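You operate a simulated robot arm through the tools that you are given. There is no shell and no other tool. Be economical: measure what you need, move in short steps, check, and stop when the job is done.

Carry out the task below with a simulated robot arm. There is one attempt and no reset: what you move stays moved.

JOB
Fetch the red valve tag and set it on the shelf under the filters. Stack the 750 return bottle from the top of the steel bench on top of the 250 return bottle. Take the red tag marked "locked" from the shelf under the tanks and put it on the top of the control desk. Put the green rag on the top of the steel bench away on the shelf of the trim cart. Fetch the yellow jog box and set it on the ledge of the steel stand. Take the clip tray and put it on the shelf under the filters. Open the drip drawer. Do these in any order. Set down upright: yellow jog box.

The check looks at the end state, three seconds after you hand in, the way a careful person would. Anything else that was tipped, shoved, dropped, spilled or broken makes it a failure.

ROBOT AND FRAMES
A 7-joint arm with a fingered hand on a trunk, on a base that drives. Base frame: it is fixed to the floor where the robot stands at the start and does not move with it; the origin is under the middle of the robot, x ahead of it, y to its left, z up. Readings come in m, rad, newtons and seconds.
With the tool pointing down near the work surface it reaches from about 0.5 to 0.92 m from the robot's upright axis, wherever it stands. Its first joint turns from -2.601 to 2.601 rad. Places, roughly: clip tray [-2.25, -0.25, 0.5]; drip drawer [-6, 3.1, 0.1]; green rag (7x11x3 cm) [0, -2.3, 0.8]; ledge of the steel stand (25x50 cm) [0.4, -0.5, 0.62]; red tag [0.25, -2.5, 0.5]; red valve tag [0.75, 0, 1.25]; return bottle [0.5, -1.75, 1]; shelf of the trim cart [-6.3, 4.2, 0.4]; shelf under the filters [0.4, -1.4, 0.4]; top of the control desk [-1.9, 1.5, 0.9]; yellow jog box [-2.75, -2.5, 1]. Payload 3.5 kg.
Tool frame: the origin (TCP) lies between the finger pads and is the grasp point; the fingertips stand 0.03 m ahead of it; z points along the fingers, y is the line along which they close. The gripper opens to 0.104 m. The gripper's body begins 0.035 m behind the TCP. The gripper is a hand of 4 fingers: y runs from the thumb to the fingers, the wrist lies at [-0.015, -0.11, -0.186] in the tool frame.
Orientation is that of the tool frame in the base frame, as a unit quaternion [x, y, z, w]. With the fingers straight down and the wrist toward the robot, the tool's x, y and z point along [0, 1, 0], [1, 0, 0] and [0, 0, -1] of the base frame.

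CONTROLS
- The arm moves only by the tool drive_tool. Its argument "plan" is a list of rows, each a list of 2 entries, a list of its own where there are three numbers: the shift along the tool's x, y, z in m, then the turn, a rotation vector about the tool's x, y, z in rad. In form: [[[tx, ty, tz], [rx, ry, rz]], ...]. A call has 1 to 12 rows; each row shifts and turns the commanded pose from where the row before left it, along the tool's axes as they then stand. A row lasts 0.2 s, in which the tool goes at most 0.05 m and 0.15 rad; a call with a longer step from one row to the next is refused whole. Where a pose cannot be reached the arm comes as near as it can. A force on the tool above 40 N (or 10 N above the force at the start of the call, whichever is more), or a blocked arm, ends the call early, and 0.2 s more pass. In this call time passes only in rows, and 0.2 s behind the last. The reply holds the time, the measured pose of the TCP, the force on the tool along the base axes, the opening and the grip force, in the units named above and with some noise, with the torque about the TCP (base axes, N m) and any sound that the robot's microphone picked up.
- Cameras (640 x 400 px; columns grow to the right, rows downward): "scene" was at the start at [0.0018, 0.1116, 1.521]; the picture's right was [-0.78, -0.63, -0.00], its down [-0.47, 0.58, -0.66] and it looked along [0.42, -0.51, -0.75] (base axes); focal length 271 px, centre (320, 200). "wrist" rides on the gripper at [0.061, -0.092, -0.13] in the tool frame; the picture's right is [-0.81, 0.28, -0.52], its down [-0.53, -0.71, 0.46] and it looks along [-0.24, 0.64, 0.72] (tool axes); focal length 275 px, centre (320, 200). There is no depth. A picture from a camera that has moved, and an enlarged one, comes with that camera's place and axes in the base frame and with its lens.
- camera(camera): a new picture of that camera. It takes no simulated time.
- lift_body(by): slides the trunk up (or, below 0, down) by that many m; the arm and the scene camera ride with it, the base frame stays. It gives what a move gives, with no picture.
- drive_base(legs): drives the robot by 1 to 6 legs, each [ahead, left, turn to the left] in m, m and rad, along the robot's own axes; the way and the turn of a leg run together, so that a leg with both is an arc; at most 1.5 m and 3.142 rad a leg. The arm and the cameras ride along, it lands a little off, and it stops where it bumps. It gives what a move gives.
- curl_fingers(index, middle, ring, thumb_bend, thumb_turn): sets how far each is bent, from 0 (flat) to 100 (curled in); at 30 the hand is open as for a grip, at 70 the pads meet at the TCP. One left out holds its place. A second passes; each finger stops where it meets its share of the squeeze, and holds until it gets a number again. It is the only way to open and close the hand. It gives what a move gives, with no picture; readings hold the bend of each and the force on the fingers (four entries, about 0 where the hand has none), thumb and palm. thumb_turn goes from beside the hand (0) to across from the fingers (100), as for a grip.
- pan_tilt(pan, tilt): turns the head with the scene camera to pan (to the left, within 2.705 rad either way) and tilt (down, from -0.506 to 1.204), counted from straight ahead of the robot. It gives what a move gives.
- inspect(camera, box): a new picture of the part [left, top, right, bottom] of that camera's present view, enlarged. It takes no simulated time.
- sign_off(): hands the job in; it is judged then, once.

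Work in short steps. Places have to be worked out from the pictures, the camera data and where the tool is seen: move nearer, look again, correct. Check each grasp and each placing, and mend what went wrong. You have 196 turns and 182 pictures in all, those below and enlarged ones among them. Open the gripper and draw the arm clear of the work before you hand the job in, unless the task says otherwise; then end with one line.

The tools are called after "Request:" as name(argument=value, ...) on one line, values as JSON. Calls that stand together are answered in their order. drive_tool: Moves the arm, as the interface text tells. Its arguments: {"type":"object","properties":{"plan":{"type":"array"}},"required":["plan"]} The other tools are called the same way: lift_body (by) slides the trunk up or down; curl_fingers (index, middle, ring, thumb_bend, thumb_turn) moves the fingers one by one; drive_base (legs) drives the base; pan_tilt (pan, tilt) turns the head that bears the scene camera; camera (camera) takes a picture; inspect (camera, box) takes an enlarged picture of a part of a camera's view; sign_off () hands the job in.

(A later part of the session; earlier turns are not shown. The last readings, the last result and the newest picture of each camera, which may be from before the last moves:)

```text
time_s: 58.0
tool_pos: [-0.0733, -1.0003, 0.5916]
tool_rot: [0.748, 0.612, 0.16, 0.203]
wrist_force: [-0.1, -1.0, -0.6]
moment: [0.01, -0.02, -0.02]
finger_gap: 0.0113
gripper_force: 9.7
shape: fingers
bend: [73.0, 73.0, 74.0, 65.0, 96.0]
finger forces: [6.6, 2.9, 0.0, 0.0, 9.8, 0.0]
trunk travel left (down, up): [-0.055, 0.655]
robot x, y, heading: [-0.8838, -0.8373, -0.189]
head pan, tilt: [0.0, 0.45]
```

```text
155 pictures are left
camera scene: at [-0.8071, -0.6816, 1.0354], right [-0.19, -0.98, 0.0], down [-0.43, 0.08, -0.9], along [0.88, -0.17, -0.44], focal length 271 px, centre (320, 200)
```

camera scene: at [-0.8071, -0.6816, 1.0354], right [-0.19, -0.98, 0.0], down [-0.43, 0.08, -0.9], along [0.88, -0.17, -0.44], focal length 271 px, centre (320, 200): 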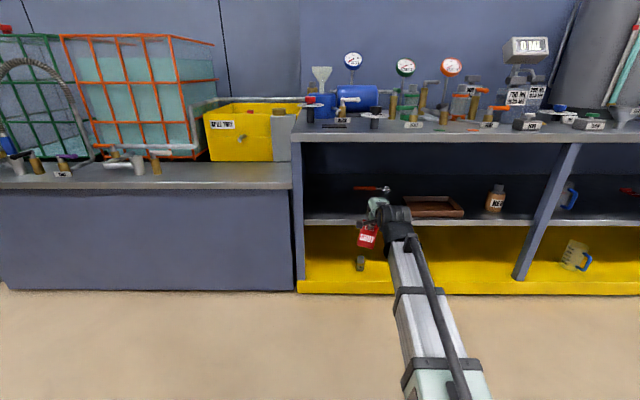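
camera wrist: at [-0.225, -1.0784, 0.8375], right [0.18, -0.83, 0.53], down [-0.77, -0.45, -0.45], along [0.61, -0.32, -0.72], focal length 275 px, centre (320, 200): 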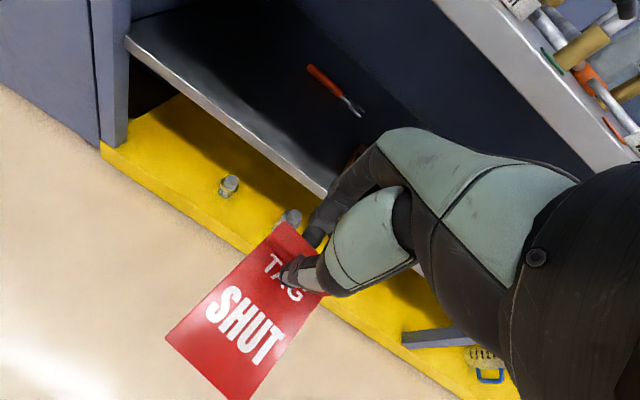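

Now square with the bench. I lower 5 cm and drive forward into the bay in stages.

Request:
drive_tool(plan=[[[0, -0.025, 0.043], [0, 0, 0]]])

Request:
drive_base(legs=[[0.25, 0, 0]])

Request:
camera(camera="scene")

Request:
camera(camera="wrist")

```text
time_s: 58.4
tool_pos: [-0.0734, -1.0001, 0.5411]
tool_rot: [0.749, 0.611, 0.157, 0.202]
wrist_force: [-0.3, 1.1, 0.8]
moment: [0.01, 0.01, 0.01]
finger_gap: 0.0115
gripper_force: 9.4
shape: fingers
bend: [73.0, 73.0, 74.0, 65.0, 96.0]
finger forces: [6.5, 3.0, 0.1, 0.1, 9.7, 0.0]
trunk travel left (down, up): [-0.055, 0.655]
robot x, y, heading: [-0.8823, -0.8401, -0.192]
head pan, tilt: [0.0, 0.45]
```

```text
time_s: 60.2
tool_pos: [0.1748, -1.0506, 0.5398]
tool_rot: [0.749, 0.61, 0.158, 0.202]
wrist_force: [-0.2, 0.1, -0.8]
moment: [-0.01, -0.01, 0.02]
finger_gap: 0.0112
gripper_force: 9.7
shape: fingers
bend: [73.0, 73.0, 74.0, 65.0, 96.0]
finger forces: [6.6, 3.0, 0.1, 0.0, 9.7, 0.0]
trunk travel left (down, up): [-0.055, 0.655]
robot x, y, heading: [-0.6364, -0.893, -0.191]
head pan, tilt: [0.0, 0.45]
```

```text
154 pictures are left
camera scene: at [-0.5586, -0.7296, 1.0353], right [-0.19, -0.98, 0.0], down [-0.43, 0.08, -0.9], along [0.88, -0.17, -0.44], focal length 271 px, centre (320, 200)
```

scene: 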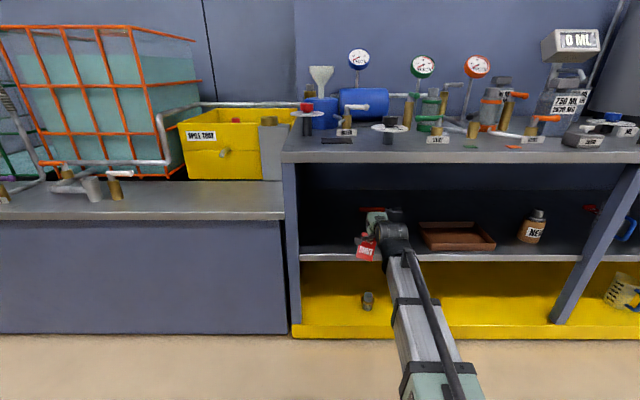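

```text
153 pictures are left
camera wrist: at [0.045, -0.9613, 0.6073], right [-0.18, -0.78, 0.59], down [-0.5, -0.45, -0.74], along [0.85, -0.43, -0.31], focal length 275 px, centre (320, 200)
```

wrist: 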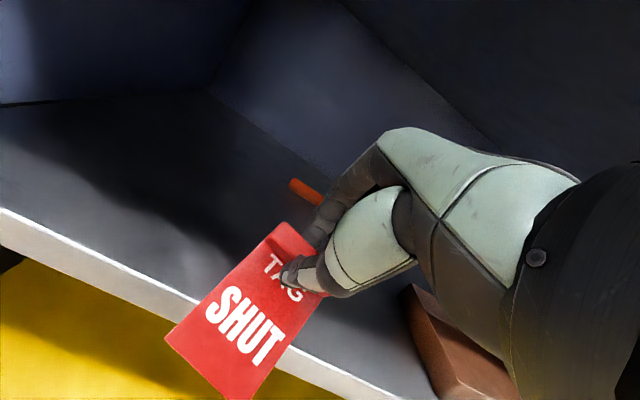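

Clear of pliers and tray. I go forward 0.12 m more and then lower toward the shelf, reducing tilt.

Request:
drive_base(legs=[[0.125, 0, 0]])

Request:
drive_tool(plan=[[[0, -0.01, 0.017], [0.1, 0, 0]], [[0, -0.005, 0.009], [0.08, 0, 0]]])

Request:
camera(camera="scene")

Request:
camera(camera="wrist")

```text
time_s: 61.5
tool_pos: [0.2954, -1.0736, 0.5422]
tool_rot: [0.75, 0.61, 0.157, 0.202]
wrist_force: [0.2, 0.3, -0.9]
moment: [0.06, -0.01, 0.03]
finger_gap: 0.0113
gripper_force: 9.8
shape: fingers
bend: [73.0, 73.0, 74.0, 65.0, 96.0]
finger forces: [6.6, 3.0, 0.0, 0.1, 9.7, 0.0]
trunk travel left (down, up): [-0.055, 0.655]
robot x, y, heading: [-0.5129, -0.9141, -0.192]
head pan, tilt: [0.0, 0.45]
```

```text
time_s: 62.1
tool_pos: [0.2955, -1.0738, 0.5119]
tool_rot: [0.765, 0.622, 0.101, 0.133]
wrist_force: [-0.2, 1.0, -1.3]
moment: [-0.03, -0.01, 0.03]
finger_gap: 0.0112
gripper_force: 10.0
shape: fingers
bend: [73.0, 73.0, 74.0, 65.0, 96.0]
finger forces: [6.5, 3.0, 0.0, 0.0, 9.7, 0.1]
trunk travel left (down, up): [-0.055, 0.655]
robot x, y, heading: [-0.5122, -0.9178, -0.19]
head pan, tilt: [0.0, 0.45]
```

```text
152 pictures are left
camera scene: at [-0.4368, -0.7531, 1.0353], right [-0.19, -0.98, 0.0], down [-0.43, 0.08, -0.9], along [0.88, -0.17, -0.44], focal length 271 px, centre (320, 200)
```

scene: 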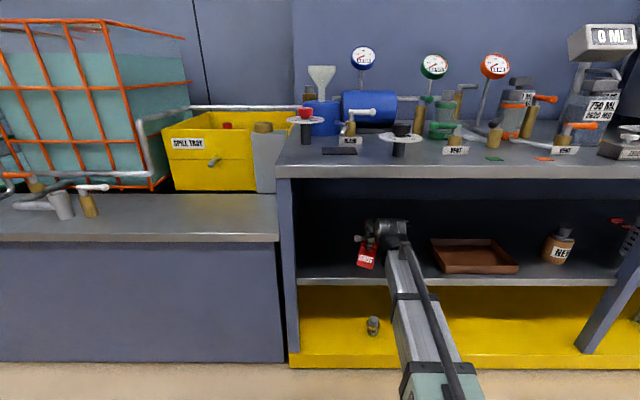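

```text
151 pictures are left
camera wrist: at [0.1806, -0.9877, 0.6012], right [-0.08, -0.81, 0.59], down [-0.62, -0.42, -0.66], along [0.78, -0.42, -0.47], focal length 275 px, centre (320, 200)
```

wrist: 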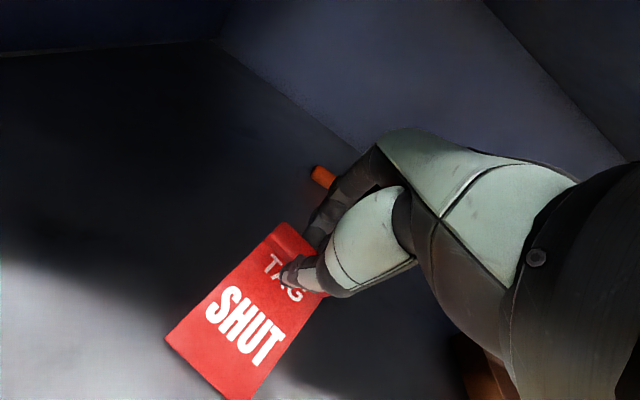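

Tilt is now about 19°; I lower in small steps until contact.

Request:
drive_tool(plan=[[[0, -0.003, 0.008], [0, 0, 0]], [[0, -0.003, 0.008], [0, 0, 0]], [[0, -0.002, 0.005], [0, 0, 0]]])

Request:
camera(camera="wrist")

```text
time_s: 62.9
tool_pos: [0.2954, -1.0743, 0.4893]
tool_rot: [0.764, 0.622, 0.103, 0.135]
wrist_force: [1.8, -0.5, 4.8]
moment: [0.1, 0.24, -0.03]
finger_gap: 0.0118
gripper_force: 16.4
shape: fingers
bend: [72.0, 73.0, 74.0, 66.0, 96.0]
finger forces: [7.4, 3.8, 1.0, 0.0, 20.3, 0.0]
trunk travel left (down, up): [-0.055, 0.655]
robot x, y, heading: [-0.5096, -0.9079, -0.193]
head pan, tilt: [0.0, 0.45]
```

```text
150 pictures are left
camera wrist: at [0.18, -0.9869, 0.5797], right [-0.08, -0.81, 0.59], down [-0.62, -0.42, -0.66], along [0.78, -0.42, -0.47], focal length 275 px, centre (320, 200)
```

wrist: 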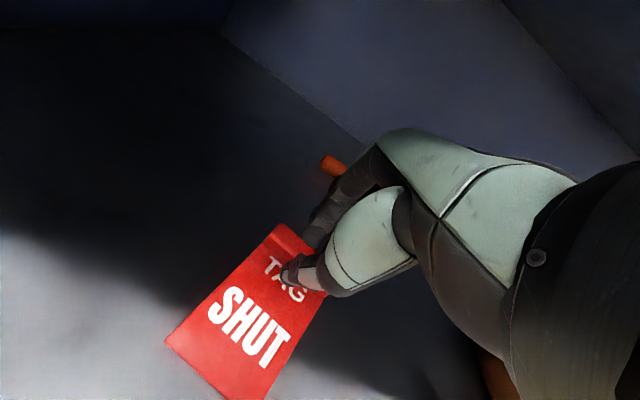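

Front edge is touching. I pivot the tag flat about that edge.

Request:
drive_tool(plan=[[[0, 0.006, 0.009], [0.12, 0, 0]], [[0, 0.006, 0.008], [0.12, 0, 0]]])

Request:
camera(camera="wrist")

```text
time_s: 63.5
tool_pos: [0.3122, -1.0767, 0.4764]
tool_rot: [0.775, 0.63, 0.026, 0.04]
wrist_force: [0.0, -0.7, 0.1]
moment: [0.08, 0.05, -0.03]
finger_gap: 0.0112
gripper_force: 10.3
shape: fingers
bend: [73.0, 73.0, 74.0, 65.0, 96.0]
finger forces: [7.0, 2.8, 0.0, 0.0, 10.5, 0.0]
trunk travel left (down, up): [-0.055, 0.655]
robot x, y, heading: [-0.5137, -0.9155, -0.191]
head pan, tilt: [0.0, 0.45]
```

```text
149 pictures are left
camera wrist: at [0.2212, -0.9959, 0.5948], right [0.05, -0.83, 0.55], down [-0.76, -0.39, -0.52], along [0.64, -0.39, -0.66], focal length 275 px, centre (320, 200)
```

wrist: 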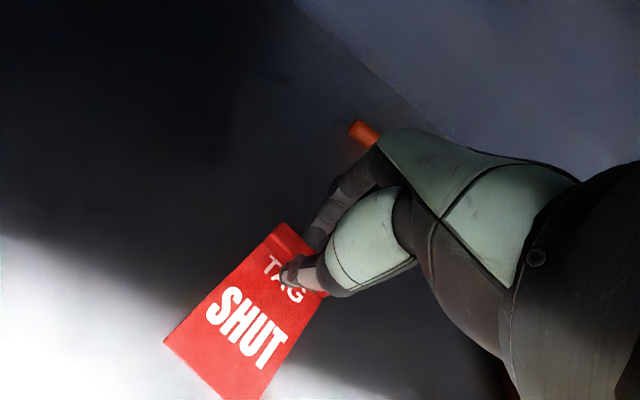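

Nearly flat. I lower the last few mm and release slowly.

Request:
drive_tool(plan=[[[0, 0, 0.005], [0, 0, 0]], [[0, 0, 0.004], [0, 0, 0]]])

Request:
curl_fingers(index=55, middle=55, ring=55, thumb_bend=55)

Request:
curl_fingers(index=35, middle=35, ring=35, thumb_bend=30)

Request:
camera(camera="wrist")

```text
time_s: 64.1
tool_pos: [0.311, -1.0761, 0.4689]
tool_rot: [0.776, 0.629, 0.027, 0.042]
wrist_force: [-0.7, -2.0, 7.4]
moment: [0.19, 0.35, -0.01]
finger_gap: 0.0116
gripper_force: 15.2
shape: fingers
bend: [73.0, 73.0, 74.0, 65.0, 96.0]
finger forces: [6.2, 2.9, 0.0, 0.1, 21.8, 0.0]
trunk travel left (down, up): [-0.055, 0.655]
robot x, y, heading: [-0.5139, -0.9141, -0.195]
head pan, tilt: [0.0, 0.45]
```

```text
time_s: 65.1
tool_pos: [0.3107, -1.0771, 0.4685]
tool_rot: [0.775, 0.63, 0.028, 0.042]
wrist_force: [1.8, 1.6, 16.2]
moment: [0.28, 0.18, -0.08]
finger_gap: 0.0309
gripper_force: 9.4
shape: fingers
bend: [55.0, 55.0, 55.0, 61.0, 96.0]
finger forces: [0.1, 0.1, 0.0, 0.1, 17.2, 0.1]
trunk travel left (down, up): [-0.055, 0.655]
robot x, y, heading: [-0.5123, -0.9138, -0.194]
head pan, tilt: [0.0, 0.45]
```

```text
time_s: 66.1
tool_pos: [0.3113, -1.0762, 0.4658]
tool_rot: [0.776, 0.629, 0.027, 0.041]
wrist_force: [0.5, -0.4, -0.1]
moment: [0.0, 0.0, 0.0]
finger_gap: 0.0971
gripper_force: 0.1
shape: fingers
bend: [35.0, 35.0, 35.0, 30.0, 97.0]
finger forces: [0.1, 0.1, 0.0, 0.0, 0.0, 0.0]
trunk travel left (down, up): [-0.055, 0.655]
robot x, y, heading: [-0.5103, -0.9112, -0.194]
head pan, tilt: [0.0, 0.45]
```

```text
148 pictures are left
camera wrist: at [0.2217, -0.9951, 0.5858], right [0.05, -0.83, 0.55], down [-0.76, -0.39, -0.52], along [0.65, -0.39, -0.66], focal length 275 px, centre (320, 200)
```

wrist: 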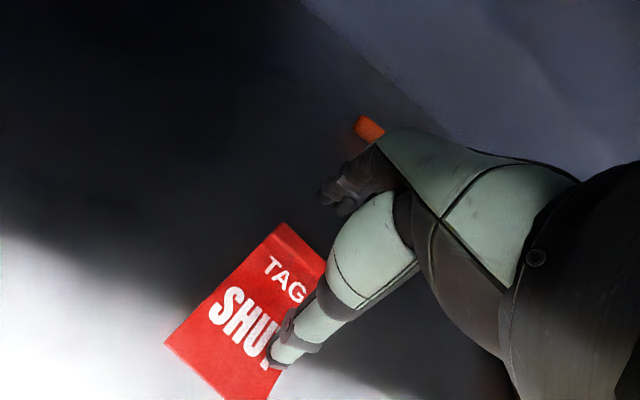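

Released and flat. I rise a bit with tilt and back the base out.

Request:
drive_tool(plan=[[[0, 0, -0.03], [-0.1, 0, 0]], [[0, 0, -0.025], [-0.12, 0, 0]], [[0, 0.01, -0.02], [-0.12, 0, 0]]])

Request:
drive_base(legs=[[-0.4, 0, 0]])

Request:
camera(camera="scene")

```text
time_s: 66.9
tool_pos: [0.3097, -1.0736, 0.5428]
tool_rot: [0.757, 0.616, 0.134, 0.173]
wrist_force: [-0.5, -1.0, 0.3]
moment: [0.02, 0.03, -0.01]
finger_gap: 0.0968
gripper_force: 0.0
shape: fingers
bend: [35.0, 35.0, 35.0, 30.0, 97.0]
finger forces: [0.0, 0.1, 0.0, 0.1, 0.0, 0.0]
trunk travel left (down, up): [-0.055, 0.655]
robot x, y, heading: [-0.5138, -0.9133, -0.192]
head pan, tilt: [0.0, 0.45]
```

```text
time_s: 69.4
tool_pos: [-0.0843, -1.001, 0.5434]
tool_rot: [0.758, 0.615, 0.132, 0.172]
wrist_force: [-0.4, 0.5, 0.4]
moment: [-0.02, -0.03, 0.02]
finger_gap: 0.0973
gripper_force: 0.2
shape: fingers
bend: [35.0, 35.0, 35.0, 30.0, 97.0]
finger forces: [0.1, 0.0, 0.1, 0.0, 0.0, 0.1]
trunk travel left (down, up): [-0.055, 0.655]
robot x, y, heading: [-0.906, -0.8403, -0.196]
head pan, tilt: [0.0, 0.45]
```

```text
147 pictures are left
camera scene: at [-0.8282, -0.6769, 1.0353], right [-0.19, -0.98, 0.0], down [-0.43, 0.08, -0.9], along [0.88, -0.17, -0.44], focal length 271 px, centre (320, 200)
```

scene: 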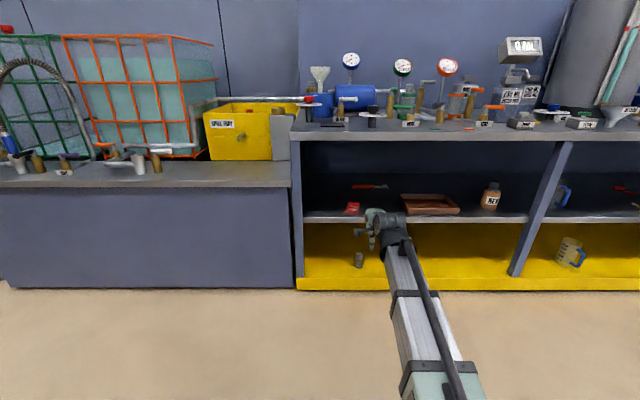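

Tag lies on the shelf. Next the bottles: I strafe right, raise the trunk, set the tool vertical again, and look.

Request:
drive_tool(plan=[[[0, 0, 0], [0.14, 0, 0]], [[0, 0, 0], [0.14, 0, 0]], [[0, 0, 0], [0.06, 0, 0]]])

Request:
lift_body(by=0.4)

Request:
lift_body(by=0.2)

Request:
drive_base(legs=[[0, -0.8, 0]])

Request:
camera(camera="scene")

Request:
inspect(camera="scene", box=[120, 90, 360, 240])

```text
time_s: 70.2
tool_pos: [-0.0848, -1.0008, 0.5432]
tool_rot: [0.777, 0.628, 0.027, 0.041]
wrist_force: [0.2, -0.1, 0.2]
moment: [0.03, 0.0, 0.02]
finger_gap: 0.0973
gripper_force: 0.1
shape: fingers
bend: [35.0, 35.0, 35.0, 30.0, 97.0]
finger forces: [0.0, 0.0, 0.0, 0.0, 0.1, 0.1]
trunk travel left (down, up): [-0.055, 0.655]
robot x, y, heading: [-0.9057, -0.8344, -0.195]
head pan, tilt: [0.0, 0.45]
```

```text
time_s: 74.0
tool_pos: [-0.0859, -1.0015, 0.9429]
tool_rot: [0.776, 0.628, 0.027, 0.042]
wrist_force: [-0.7, -0.2, -0.1]
moment: [0.01, 0.01, -0.01]
finger_gap: 0.0969
gripper_force: 0.0
shape: fingers
bend: [35.0, 35.0, 35.0, 30.0, 97.0]
finger forces: [0.0, 0.0, 0.0, 0.1, 0.0, 0.1]
trunk travel left (down, up): [-0.455, 0.255]
robot x, y, heading: [-0.9041, -0.8381, -0.194]
head pan, tilt: [0.0, 0.45]
```

```text
time_s: 76.2
tool_pos: [-0.0832, -1.0015, 1.1431]
tool_rot: [0.776, 0.628, 0.027, 0.041]
wrist_force: [-0.3, -0.4, -0.8]
moment: [0.0, -0.01, -0.01]
finger_gap: 0.0973
gripper_force: 0.1
shape: fingers
bend: [35.0, 35.0, 35.0, 30.0, 97.0]
finger forces: [0.1, 0.0, 0.0, 0.1, 0.0, 0.0]
trunk travel left (down, up): [-0.655, 0.055]
robot x, y, heading: [-0.9001, -0.8359, -0.19]
head pan, tilt: [0.0, 0.45]
```

```text
time_s: 80.5
tool_pos: [-0.2351, -1.7799, 1.1428]
tool_rot: [0.774, 0.631, 0.027, 0.04]
wrist_force: [0.4, 0.3, -0.2]
moment: [-0.02, 0.0, -0.01]
finger_gap: 0.097
gripper_force: 0.1
shape: fingers
bend: [35.0, 35.0, 35.0, 30.0, 97.0]
finger forces: [0.1, 0.0, 0.0, 0.0, 0.1, 0.0]
trunk travel left (down, up): [-0.655, 0.055]
robot x, y, heading: [-1.0584, -1.619, -0.184]
head pan, tilt: [0.0, 0.45]
```

```text
146 pictures are left
camera scene: at [-0.9812, -1.4614, 1.6353], right [-0.19, -0.98, 0.0], down [-0.43, 0.08, -0.9], along [0.88, -0.17, -0.44], focal length 271 px, centre (320, 200)
```

scene: 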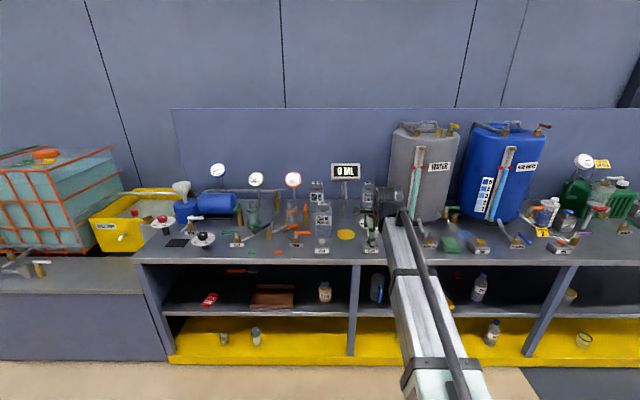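

```text
2.67 times, centred on (240, 165) of scene
camera zoom: at [-0.9812, -1.4614, 1.6353], right [-0.19, -0.98, 0.0], down [-0.43, 0.08, -0.9], along [0.88, -0.17, -0.44], focal length 723 px, centre (533, 293)
```

zoom: 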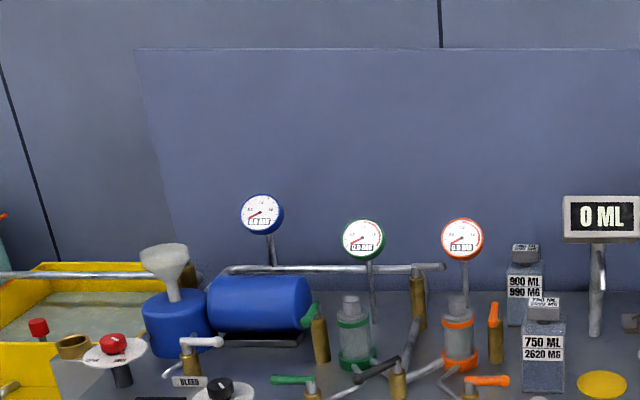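

Bottles are labelled with volumes. I zoom in further.

Request:
inspect(camera="scene", box=[296, 175, 392, 235])

Request:
inspect(camera="scene", box=[400, 210, 480, 260])

```text
6.67 times, centred on (344, 205) of scene
camera zoom: at [-0.9812, -1.4614, 1.6353], right [-0.19, -0.98, 0.0], down [-0.43, 0.08, -0.9], along [0.88, -0.17, -0.44], focal length 1807 px, centre (160, 167)
```

zoom: 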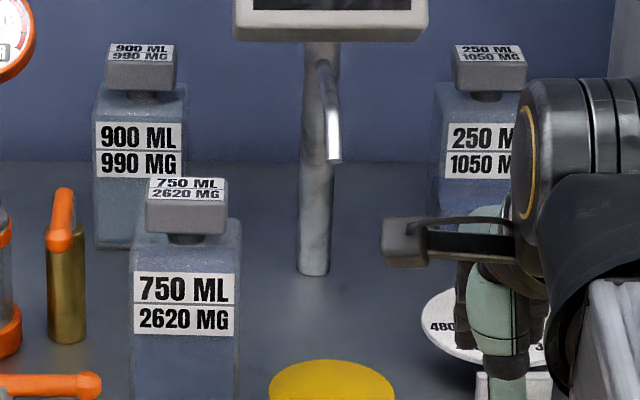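

```text
8.00 times, centred on (440, 235) of scene
camera zoom: at [-0.9812, -1.4614, 1.6353], right [-0.19, -0.98, 0.0], down [-0.43, 0.08, -0.9], along [0.88, -0.17, -0.44], focal length 2169 px, centre (-640, -80)
```

zoom: 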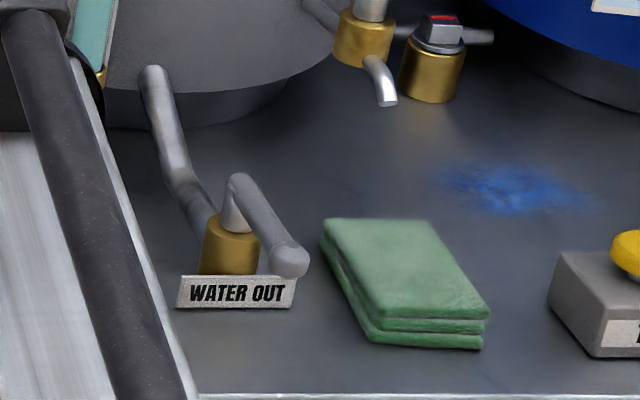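

750 bottle at about (0.25,−1.72), cap top z≈1.0; the 250 bottle is behind-right near (0.47,−2.05). I retract and raise the tool, level it, then drive close.

Request:
drive_tool(plan=[[[0, 0, -0.04], [0.09, 0, 0]], [[0, 0, -0.04], [0, 0, 0]], [[0, -0.04, 0], [0, 0, 0]], [[0, -0.04, 0], [0, 0, 0]], [[0, -0.04, 0], [0, 0, 0]], [[0, -0.04, 0], [0, 0, 0]], [[0, -0.04, 0], [0, 0, 0]], [[0, -0.03, 0], [0, 0, 0]]])

Request:
lift_body(by=0.05)

Request:
drive_base(legs=[[0.45, 0, 0]])

Request:
pan_tilt(pan=0, tilt=0.55)

Request:
camera(camera="scene")

```text
time_s: 82.3
tool_pos: [-0.465, -1.7334, 1.2221]
tool_rot: [0.775, 0.632, -0.001, 0.007]
wrist_force: [0.0, 0.7, -0.3]
moment: [0.0, -0.03, -0.02]
finger_gap: 0.0972
gripper_force: 0.0
shape: fingers
bend: [35.0, 35.0, 35.0, 30.0, 97.0]
finger forces: [0.1, 0.1, 0.1, 0.0, 0.0, 0.1]
trunk travel left (down, up): [-0.655, 0.055]
robot x, y, heading: [-1.0584, -1.6221, -0.188]
head pan, tilt: [0.0, 0.45]
```

```text
time_s: 83.2
tool_pos: [-0.4633, -1.7321, 1.2718]
tool_rot: [0.775, 0.631, -0.001, 0.006]
wrist_force: [-0.5, -0.2, -0.2]
moment: [-0.01, -0.02, 0.03]
finger_gap: 0.0971
gripper_force: 0.0
shape: fingers
bend: [35.0, 35.0, 35.0, 30.0, 97.0]
finger forces: [0.0, 0.0, 0.1, 0.1, 0.0, 0.0]
trunk travel left (down, up): [-0.705, 0.005]
robot x, y, heading: [-1.0575, -1.6223, -0.189]
head pan, tilt: [0.0, 0.45]
```

```text
time_s: 85.9
tool_pos: [-0.0245, -1.8181, 1.2722]
tool_rot: [0.776, 0.631, 0.0, 0.007]
wrist_force: [0.6, -0.9, -0.4]
moment: [-0.03, -0.01, -0.02]
finger_gap: 0.0971
gripper_force: 0.1
shape: fingers
bend: [35.0, 35.0, 35.0, 30.0, 97.0]
finger forces: [0.0, 0.0, 0.0, 0.0, 0.0, 0.0]
trunk travel left (down, up): [-0.705, 0.005]
robot x, y, heading: [-0.6218, -1.7042, -0.195]
head pan, tilt: [0.0, 0.45]
```

```text
time_s: 86.6
tool_pos: [-0.0257, -1.8176, 1.2719]
tool_rot: [0.776, 0.631, -0.001, 0.006]
wrist_force: [0.1, -0.4, -1.0]
moment: [-0.03, 0.02, -0.01]
finger_gap: 0.0973
gripper_force: 0.0
shape: fingers
bend: [35.0, 35.0, 35.0, 30.0, 97.0]
finger forces: [0.0, 0.1, 0.0, 0.0, 0.0, 0.1]
trunk travel left (down, up): [-0.705, 0.005]
robot x, y, heading: [-0.618, -1.7016, -0.19]
head pan, tilt: [0.0, 0.55]
```

```text
142 pictures are left
camera scene: at [-0.545, -1.5444, 1.6763], right [-0.19, -0.98, 0.0], down [-0.51, 0.1, -0.85], along [0.84, -0.16, -0.52], focal length 271 px, centre (320, 200)
```

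scene: 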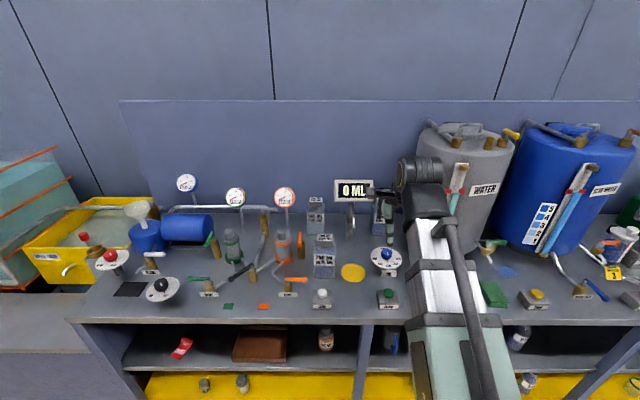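

Now drive 0.27 closer and zoom on the bottles.

Request:
drive_base(legs=[[0.26, 0, 0]])

Request:
camera(camera="wrist")

Request:
inspect(camera="scene", box=[240, 150, 480, 300])

```text
time_s: 88.4
tool_pos: [0.2281, -1.865, 1.2704]
tool_rot: [0.776, 0.631, -0.001, 0.006]
wrist_force: [-0.6, 0.5, 0.2]
moment: [-0.04, -0.01, 0.0]
finger_gap: 0.0972
gripper_force: 0.1
shape: fingers
bend: [35.0, 35.0, 35.0, 30.0, 97.0]
finger forces: [0.0, 0.0, 0.0, 0.0, 0.0, 0.1]
trunk travel left (down, up): [-0.705, 0.005]
robot x, y, heading: [-0.3693, -1.7553, -0.191]
head pan, tilt: [0.0, 0.55]
```

```text
141 pictures are left
camera wrist: at [0.1506, -1.7866, 1.399], right [0.1, -0.84, 0.53], down [-0.8, -0.38, -0.46], along [0.59, -0.38, -0.72], focal length 275 px, centre (320, 200)
```

wrist: 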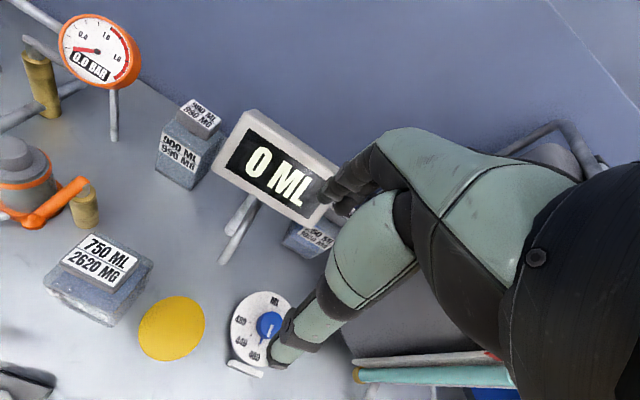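

```text
2.67 times, centred on (360, 225) of scene
camera zoom: at [-0.2903, -1.5932, 1.6762], right [-0.19, -0.98, 0.0], down [-0.51, 0.1, -0.85], along [0.84, -0.16, -0.52], focal length 723 px, centre (213, 133)
```

zoom: 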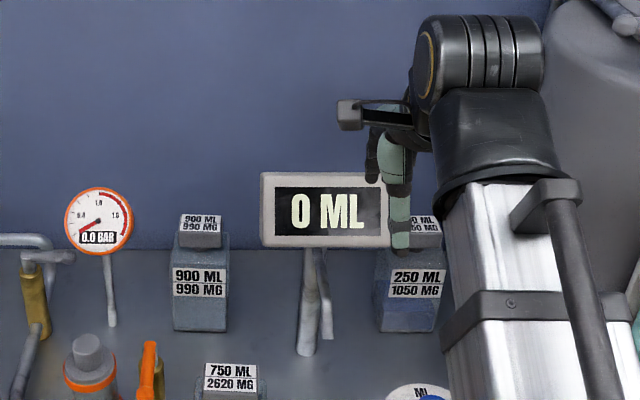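

Cap of the 750 triangulates to (0.256, −1.720, 1.015). I move over it and go partway down.

Request:
drive_tool(plan=[[[0.05, 0, 0], [0, 0, 0]], [[0.05, 0, 0], [0, 0, 0]], [[0.048, 0, 0], [0, 0, 0]], [[0, 0, 0.05], [0, 0, 0]], [[0, 0, 0.05], [0, 0, 0]], [[0, 0, 0.05], [0, 0, 0]]])

Request:
camera(camera="wrist")

Request:
camera(camera="scene")

```text
time_s: 89.8
tool_pos: [0.2604, -1.7214, 1.1218]
tool_rot: [0.776, 0.63, -0.001, 0.006]
wrist_force: [-0.3, 0.4, -0.5]
moment: [-0.03, 0.01, 0.0]
finger_gap: 0.097
gripper_force: 0.0
shape: fingers
bend: [35.0, 35.0, 35.0, 30.0, 97.0]
finger forces: [0.0, 0.1, 0.1, 0.0, 0.1, 0.0]
trunk travel left (down, up): [-0.705, 0.005]
robot x, y, heading: [-0.3625, -1.7533, -0.184]
head pan, tilt: [0.0, 0.55]
```

```text
139 pictures are left
camera wrist: at [0.1813, -1.6422, 1.2491], right [0.1, -0.84, 0.53], down [-0.8, -0.38, -0.46], along [0.59, -0.38, -0.72], focal length 275 px, centre (320, 200)
```

wrist: 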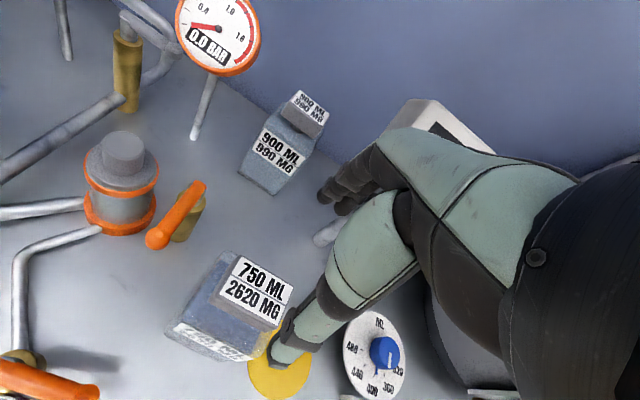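

```text
138 pictures are left
camera scene: at [-0.2914, -1.5928, 1.6763], right [-0.19, -0.98, 0.0], down [-0.51, 0.1, -0.85], along [0.84, -0.16, -0.52], focal length 271 px, centre (320, 200)
```

scene: 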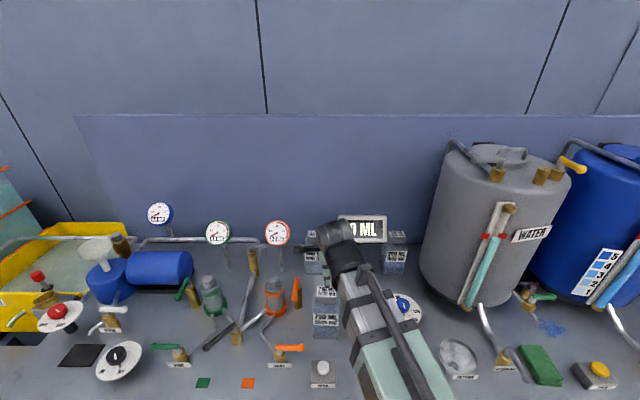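

Aligned within 1 cm. I zoom on the 250 bottle for the later stack and descend onto the cap.

Request:
inspect(camera="scene", box=[360, 210, 440, 260])

Request:
drive_tool(plan=[[[0.005, -0.006, 0.04], [0, 0, 0]], [[0, 0, 0.03], [0, 0, 0]], [[0, 0, 0.02], [0, 0, 0]], [[0, 0, 0.015], [0, 0, 0]]])

Request:
camera(camera="wrist")

```text
8.00 times, centred on (400, 235) of scene
camera zoom: at [-0.2914, -1.5928, 1.6763], right [-0.19, -0.98, 0.0], down [-0.51, 0.1, -0.85], along [0.84, -0.16, -0.52], focal length 2169 px, centre (-320, -80)
```

zoom: 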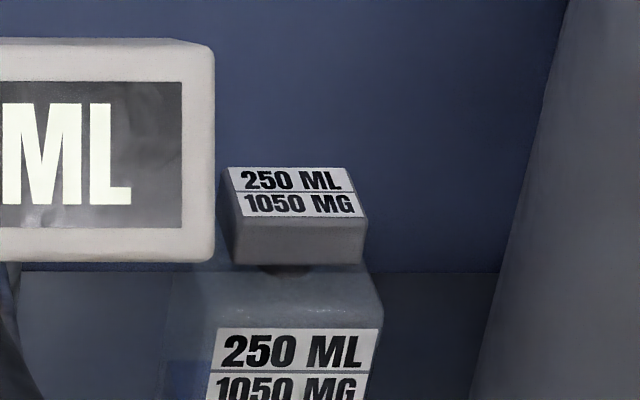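

```text
time_s: 90.8
tool_pos: [0.2545, -1.7173, 1.0144]
tool_rot: [0.776, 0.631, -0.001, 0.006]
wrist_force: [0.4, 0.4, -0.5]
moment: [-0.02, -0.01, 0.02]
finger_gap: 0.097
gripper_force: 0.0
shape: fingers
bend: [35.0, 35.0, 35.0, 30.0, 97.0]
finger forces: [0.0, 0.0, 0.1, 0.0, 0.0, 0.0]
trunk travel left (down, up): [-0.705, 0.005]
robot x, y, heading: [-0.3649, -1.7532, -0.191]
head pan, tilt: [0.0, 0.55]
```

```text
136 pictures are left
camera wrist: at [0.1769, -1.6376, 1.1421], right [0.1, -0.84, 0.53], down [-0.8, -0.38, -0.46], along [0.59, -0.38, -0.72], focal length 275 px, centre (320, 200)
```

wrist: 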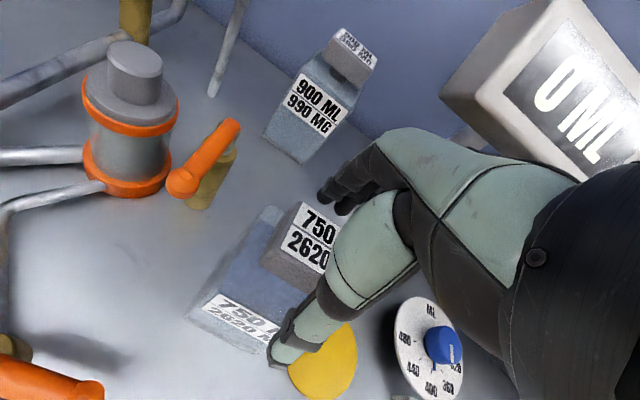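

Cap is between fingers. I close the hand on it.

Request:
curl_fingers(index=70, middle=70, ring=70, thumb_bend=70)

Request:
curl_fingers(index=85, middle=85, ring=85, thumb_bend=85)

Request:
camera(camera="wrist")

```text
time_s: 91.8
tool_pos: [0.2557, -1.7164, 1.0144]
tool_rot: [0.776, 0.631, -0.001, 0.007]
wrist_force: [-0.2, -1.3, -0.3]
moment: [-0.02, 0.09, 0.04]
finger_gap: 0.0396
gripper_force: 15.3
shape: fingers
bend: [60.0, 64.0, 65.0, 53.0, 95.0]
finger forces: [6.8, 5.6, 3.6, 0.0, 15.9, 0.0]
trunk travel left (down, up): [-0.705, 0.005]
robot x, y, heading: [-0.3671, -1.7577, -0.188]
head pan, tilt: [0.0, 0.55]
```

```text
time_s: 92.8
tool_pos: [0.2562, -1.7176, 1.015]
tool_rot: [0.776, 0.63, -0.002, 0.006]
wrist_force: [0.9, -1.7, 0.3]
moment: [0.06, 0.09, 0.03]
finger_gap: 0.04
gripper_force: 24.0
shape: fingers
bend: [63.0, 68.0, 70.0, 51.0, 93.0]
finger forces: [8.0, 7.4, 7.4, 0.0, 25.3, 0.0]
trunk travel left (down, up): [-0.705, 0.005]
robot x, y, heading: [-0.3659, -1.7534, -0.188]
head pan, tilt: [0.0, 0.55]
```

```text
135 pictures are left
camera wrist: at [0.177, -1.6377, 1.1423], right [0.1, -0.84, 0.53], down [-0.8, -0.38, -0.46], along [0.59, -0.38, -0.72], focal length 275 px, centre (320, 200)
```

wrist: 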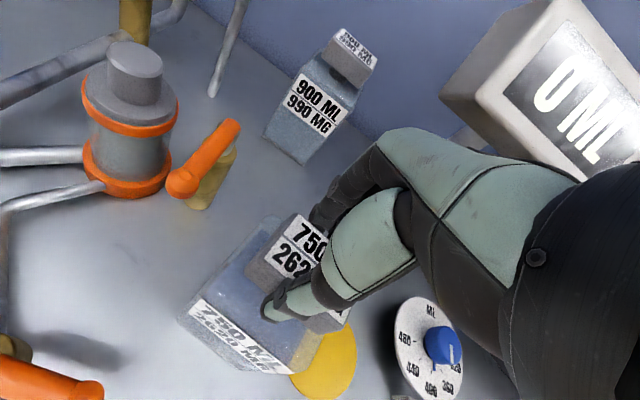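

Gripped at 24 N. I squeeze harder, then lift a little and check.

Request:
curl_fingers(index=100, middle=100, ring=100, thumb_bend=100)

Request:
drive_tool(plan=[[[0, 0, -0.01], [0, 0, 0]], [[0, 0, -0.02], [0, 0, 0]], [[0, 0, -0.03], [0, 0, 0]]])

Request:
camera(camera="wrist")

Request:
inspect(camera="scene", box=[240, 200, 440, 325])

```text
time_s: 93.8
tool_pos: [0.2563, -1.7159, 1.0141]
tool_rot: [0.776, 0.63, -0.002, 0.006]
wrist_force: [-0.6, -1.1, 0.5]
moment: [0.05, 0.02, 0.01]
finger_gap: 0.0405
gripper_force: 25.1
shape: fingers
bend: [71.0, 69.0, 71.0, 49.0, 93.0]
finger forces: [8.9, 7.5, 7.3, 0.0, 26.1, 0.0]
trunk travel left (down, up): [-0.705, 0.005]
robot x, y, heading: [-0.3656, -1.7531, -0.192]
head pan, tilt: [0.0, 0.55]
```

```text
time_s: 94.6
tool_pos: [0.2561, -1.7159, 1.0753]
tool_rot: [0.776, 0.63, -0.002, 0.007]
wrist_force: [-0.3, -0.6, -9.1]
moment: [-0.01, -0.06, 0.02]
finger_gap: 0.0406
gripper_force: 24.1
shape: fingers
bend: [71.0, 69.0, 72.0, 49.0, 93.0]
finger forces: [8.5, 7.2, 7.0, 0.0, 24.4, 0.1]
trunk travel left (down, up): [-0.705, 0.005]
robot x, y, heading: [-0.3633, -1.7526, -0.19]
head pan, tilt: [0.0, 0.55]
```

```text
134 pictures are left
camera wrist: at [0.1772, -1.6379, 1.2026], right [0.1, -0.84, 0.53], down [-0.8, -0.38, -0.46], along [0.59, -0.38, -0.72], focal length 275 px, centre (320, 200)
```

wrist: 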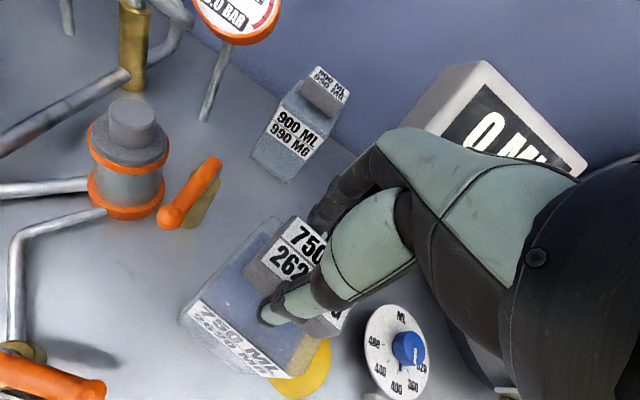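

```text
3.20 times, centred on (340, 262) of scene
camera zoom: at [-0.2911, -1.5928, 1.6762], right [-0.19, -0.98, 0.0], down [-0.51, 0.1, -0.85], along [0.84, -0.16, -0.52], focal length 868 px, centre (256, 0)
```

zoom: 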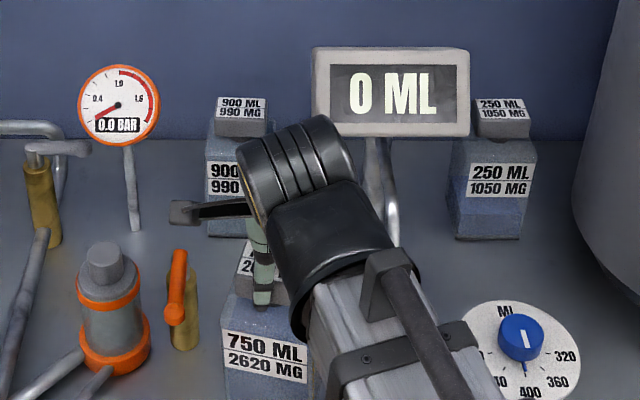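

The 750 bottle is lifted (≈0.9 kg). 250's cap top is at about (0.51, −2.063, 0.981). I lift to z≈1.27 and creep the base 7 cm forward for reach.

Request:
drive_tool(plan=[[[0, 0, -0.04], [0, 0, 0]], [[0, 0, -0.04], [0, 0, 0]], [[0, 0, -0.04], [0, 0, 0]], [[0, 0, -0.04], [0, 0, 0]], [[0, 0, -0.04], [0, 0, 0]]])

Request:
drive_base(legs=[[0.07, 0, 0]])

Request:
drive_tool(plan=[[[-0.04, 0, 0], [0, 0, 0]], [[-0.04, 0, 0], [0, 0, 0]], [[-0.04, 0, 0], [0, 0, 0]], [[-0.04, 0, 0], [0, 0, 0]], [[-0.04, 0, 0], [0, 0, 0]], [[-0.04, 0, 0], [0, 0, 0]], [[-0.04, 0, 0], [0, 0, 0]]])

Request:
camera(camera="scene")

Request:
camera(camera="wrist")

```text
time_s: 95.8
tool_pos: [0.2531, -1.7162, 1.273]
tool_rot: [0.776, 0.63, -0.001, 0.006]
wrist_force: [-0.7, 0.9, -8.5]
moment: [0.01, -0.09, -0.01]
finger_gap: 0.0408
gripper_force: 23.6
shape: fingers
bend: [71.0, 69.0, 72.0, 49.0, 92.0]
finger forces: [8.4, 6.9, 6.7, 0.0, 24.7, 0.0]
trunk travel left (down, up): [-0.705, 0.005]
robot x, y, heading: [-0.3668, -1.7527, -0.188]
head pan, tilt: [0.0, 0.55]
```

```text
time_s: 96.8
tool_pos: [0.3262, -1.7309, 1.2724]
tool_rot: [0.776, 0.631, -0.002, 0.006]
wrist_force: [0.6, 0.4, -9.4]
moment: [0.01, -0.16, 0.01]
finger_gap: 0.0404
gripper_force: 23.6
shape: fingers
bend: [71.0, 69.0, 72.0, 49.0, 92.0]
finger forces: [9.4, 7.3, 6.7, 0.0, 24.3, 0.1]
trunk travel left (down, up): [-0.705, 0.005]
robot x, y, heading: [-0.2929, -1.762, -0.194]
head pan, tilt: [0.0, 0.55]
```

```text
time_s: 98.4
tool_pos: [0.2685, -2.0064, 1.2768]
tool_rot: [0.776, 0.631, -0.002, 0.006]
wrist_force: [-0.1, -0.3, -8.6]
moment: [-0.06, -0.1, 0.05]
finger_gap: 0.0402
gripper_force: 24.4
shape: fingers
bend: [71.0, 71.0, 72.0, 49.0, 92.0]
finger forces: [8.2, 6.7, 8.1, 0.0, 24.6, 0.1]
trunk travel left (down, up): [-0.705, 0.005]
robot x, y, heading: [-0.297, -1.7666, -0.192]
head pan, tilt: [0.0, 0.55]
```

```text
132 pictures are left
camera scene: at [-0.2198, -1.6078, 1.6763], right [-0.19, -0.98, 0.0], down [-0.51, 0.1, -0.85], along [0.84, -0.16, -0.52], focal length 271 px, centre (320, 200)
```

scene: 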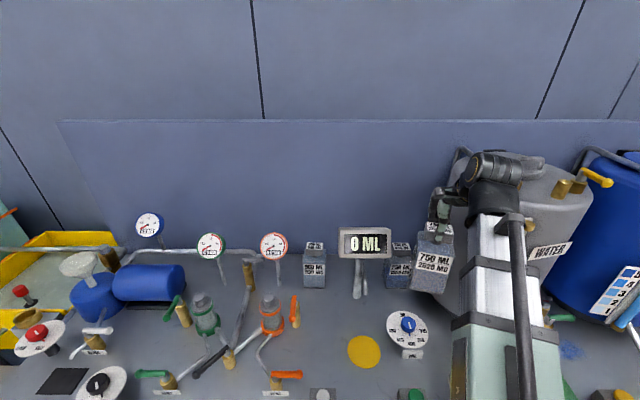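

```text
131 pictures are left
camera wrist: at [0.1902, -1.9267, 1.4035], right [0.1, -0.84, 0.53], down [-0.8, -0.38, -0.46], along [0.59, -0.38, -0.72], focal length 275 px, centre (320, 200)
```

wrist: 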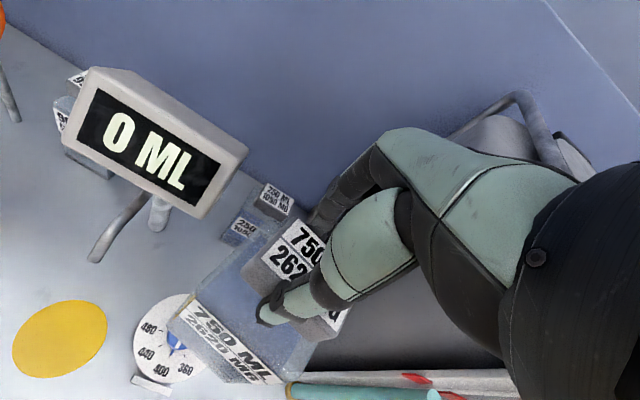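

I zoom both views to measure the held bottle versus the 250 bottle.

Request:
inspect(camera="scene", box=[360, 200, 488, 300])

Request:
inspect(camera="wrist", box=[160, 160, 400, 400])

```text
4.00 times, centred on (424, 250) of scene
camera zoom: at [-0.2198, -1.6078, 1.6763], right [-0.19, -0.98, 0.0], down [-0.51, 0.1, -0.85], along [0.84, -0.16, -0.52], focal length 1084 px, centre (-96, 0)
```

zoom: 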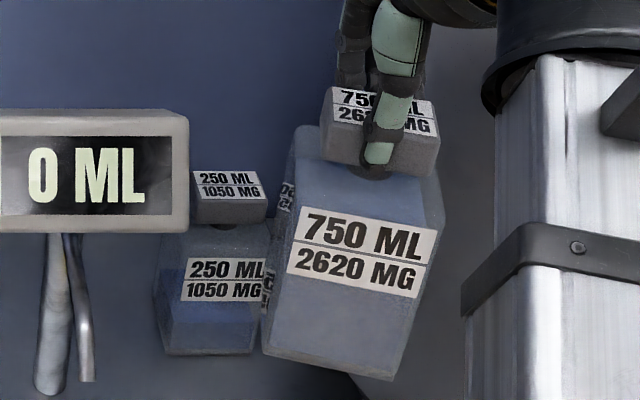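

```text
1.67 times, centred on (280, 280) of wrist
camera zoom: at [0.1902, -1.9267, 1.4035], right [0.1, -0.84, 0.53], down [-0.8, -0.38, -0.46], along [0.59, -0.38, -0.72], focal length 459 px, centre (387, 67)
```

zoom: 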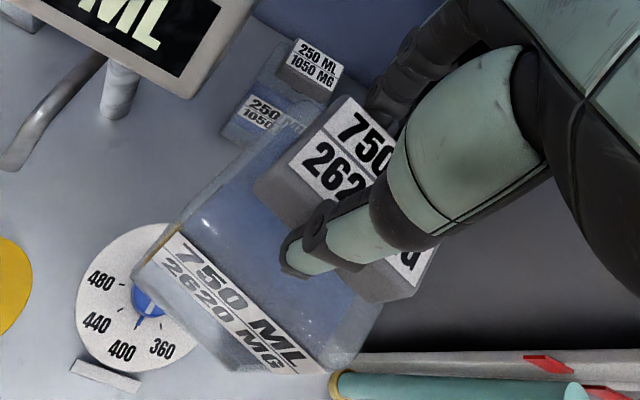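

The grip twisted the bottle by about 18°; its centre is offset (−0.025, +0.015) from TCP. I rotate it square and move toward the 250 bottle, staying above it.

Request:
drive_tool(plan=[[[0, 0, 0], [0, 0, -0.15]], [[0, 0, 0], [0, 0, -0.15]], [[-0.013, 0.033, 0], [0, 0, 0]], [[-0.013, 0.033, 0], [0, 0, 0]], [[-0.013, 0.033, 0], [0, 0, 0]], [[-0.013, 0.033, 0], [0, 0, 0]], [[-0.013, 0.033, 0], [0, 0, 0]]])

Request:
inspect(camera="scene", box=[340, 200, 468, 300])

Request:
camera(camera="wrist")

```text
time_s: 100.0
tool_pos: [0.4388, -2.055, 1.2789]
tool_rot: [0.673, 0.739, -0.003, 0.006]
wrist_force: [-0.8, 0.4, -9.3]
moment: [-0.02, -0.12, 0.0]
finger_gap: 0.0402
gripper_force: 22.6
shape: fingers
bend: [71.0, 71.0, 72.0, 49.0, 92.0]
finger forces: [8.4, 7.1, 6.8, 0.0, 23.9, 0.1]
trunk travel left (down, up): [-0.705, 0.005]
robot x, y, heading: [-0.2925, -1.7668, -0.189]
head pan, tilt: [0.0, 0.55]
```

```text
4.00 times, centred on (404, 250) of scene
camera zoom: at [-0.2185, -1.6075, 1.6762], right [-0.19, -0.98, 0.0], down [-0.51, 0.1, -0.85], along [0.84, -0.16, -0.52], focal length 1084 px, centre (-16, 0)
```

zoom: 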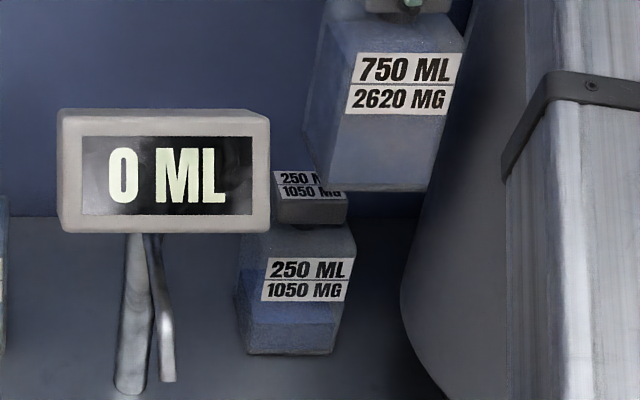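

```text
127 pictures are left
camera wrist: at [0.3413, -2.0032, 1.406], right [0.35, -0.78, 0.53], down [-0.66, -0.6, -0.45], along [0.67, -0.19, -0.72], focal length 275 px, centre (320, 200)
```

wrist: 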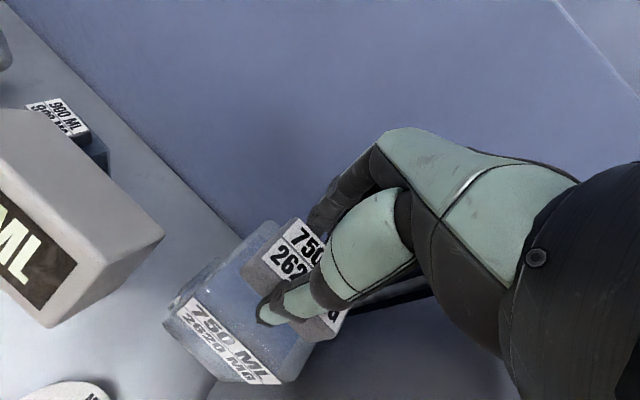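

Squared. I move forward over the 250 bottle and lower to a few cm above it.

Request:
drive_tool(plan=[[[-0.009, 0.045, 0], [0, 0, 0]], [[-0.009, 0.044, 0], [0, 0, 0]], [[0, 0, 0.03], [0, 0, 0]], [[0, 0, 0.03], [0, 0, 0]]])

Request:
inspect(camera="scene", box=[360, 190, 456, 250])

Request:
camera(camera="wrist")

```text
time_s: 101.0
tool_pos: [0.5307, -2.0647, 1.2181]
tool_rot: [0.673, 0.74, -0.002, 0.006]
wrist_force: [0.3, 0.0, -9.2]
moment: [0.02, -0.18, -0.02]
finger_gap: 0.0402
gripper_force: 23.2
shape: fingers
bend: [71.0, 71.0, 72.0, 49.0, 92.0]
finger forces: [9.0, 7.5, 6.6, 0.1, 23.8, 0.0]
trunk travel left (down, up): [-0.705, 0.005]
robot x, y, heading: [-0.2942, -1.7678, -0.19]
head pan, tilt: [0.0, 0.55]
```

```text
6.67 times, centred on (408, 220) of scene
camera zoom: at [-0.219, -1.6071, 1.6762], right [-0.19, -0.98, 0.0], down [-0.51, 0.1, -0.85], along [0.84, -0.16, -0.52], focal length 1807 px, centre (-267, 67)
```

zoom: 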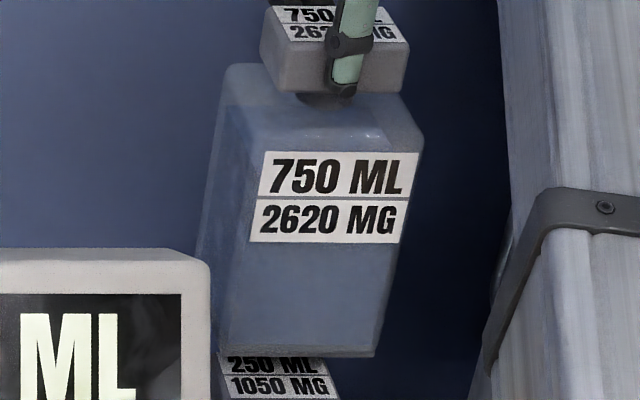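

```text
125 pictures are left
camera wrist: at [0.4322, -2.0121, 1.3456], right [0.35, -0.77, 0.53], down [-0.66, -0.6, -0.45], along [0.67, -0.19, -0.72], focal length 275 px, centre (320, 200)
```

wrist: 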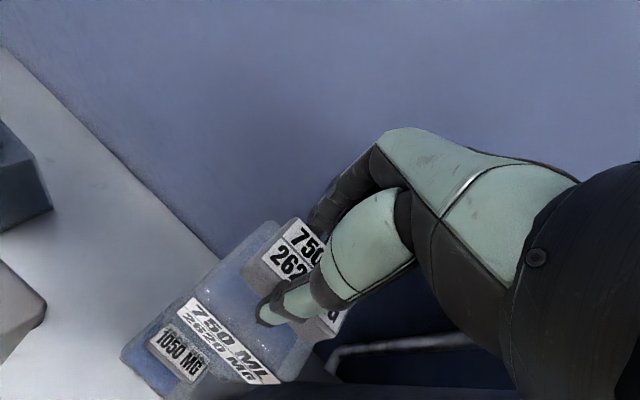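

I look a bit lower to compare the base edge with the cap beneath.

Request:
drive_tool(plan=[[[0, 0, 0.015], [0, 0, 0]]])

Request:
inspect(camera="scene", box=[352, 215, 448, 275])

```text
time_s: 101.4
tool_pos: [0.5314, -2.0651, 1.2031]
tool_rot: [0.673, 0.74, -0.003, 0.006]
wrist_force: [-0.2, 0.1, -9.2]
moment: [0.03, -0.2, 0.01]
finger_gap: 0.0403
gripper_force: 23.5
shape: fingers
bend: [71.0, 71.0, 72.0, 49.0, 92.0]
finger forces: [9.0, 7.5, 6.6, 0.1, 23.8, 0.0]
trunk travel left (down, up): [-0.705, 0.005]
robot x, y, heading: [-0.2916, -1.7675, -0.191]
head pan, tilt: [0.0, 0.55]
```

```text
6.67 times, centred on (400, 245) of scene
camera zoom: at [-0.2191, -1.6071, 1.6762], right [-0.19, -0.98, 0.0], down [-0.51, 0.1, -0.85], along [0.84, -0.16, -0.52], focal length 1807 px, centre (-213, -100)
```

zoom: 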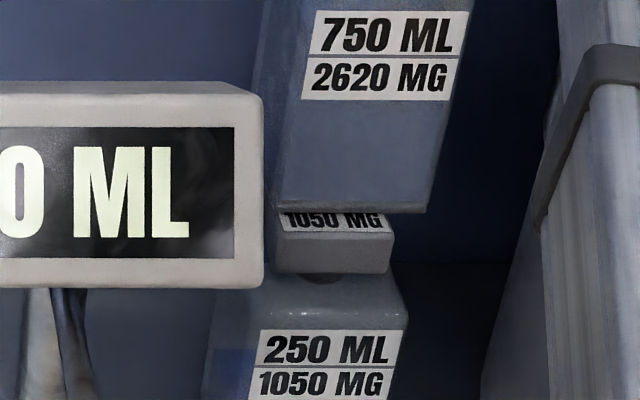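

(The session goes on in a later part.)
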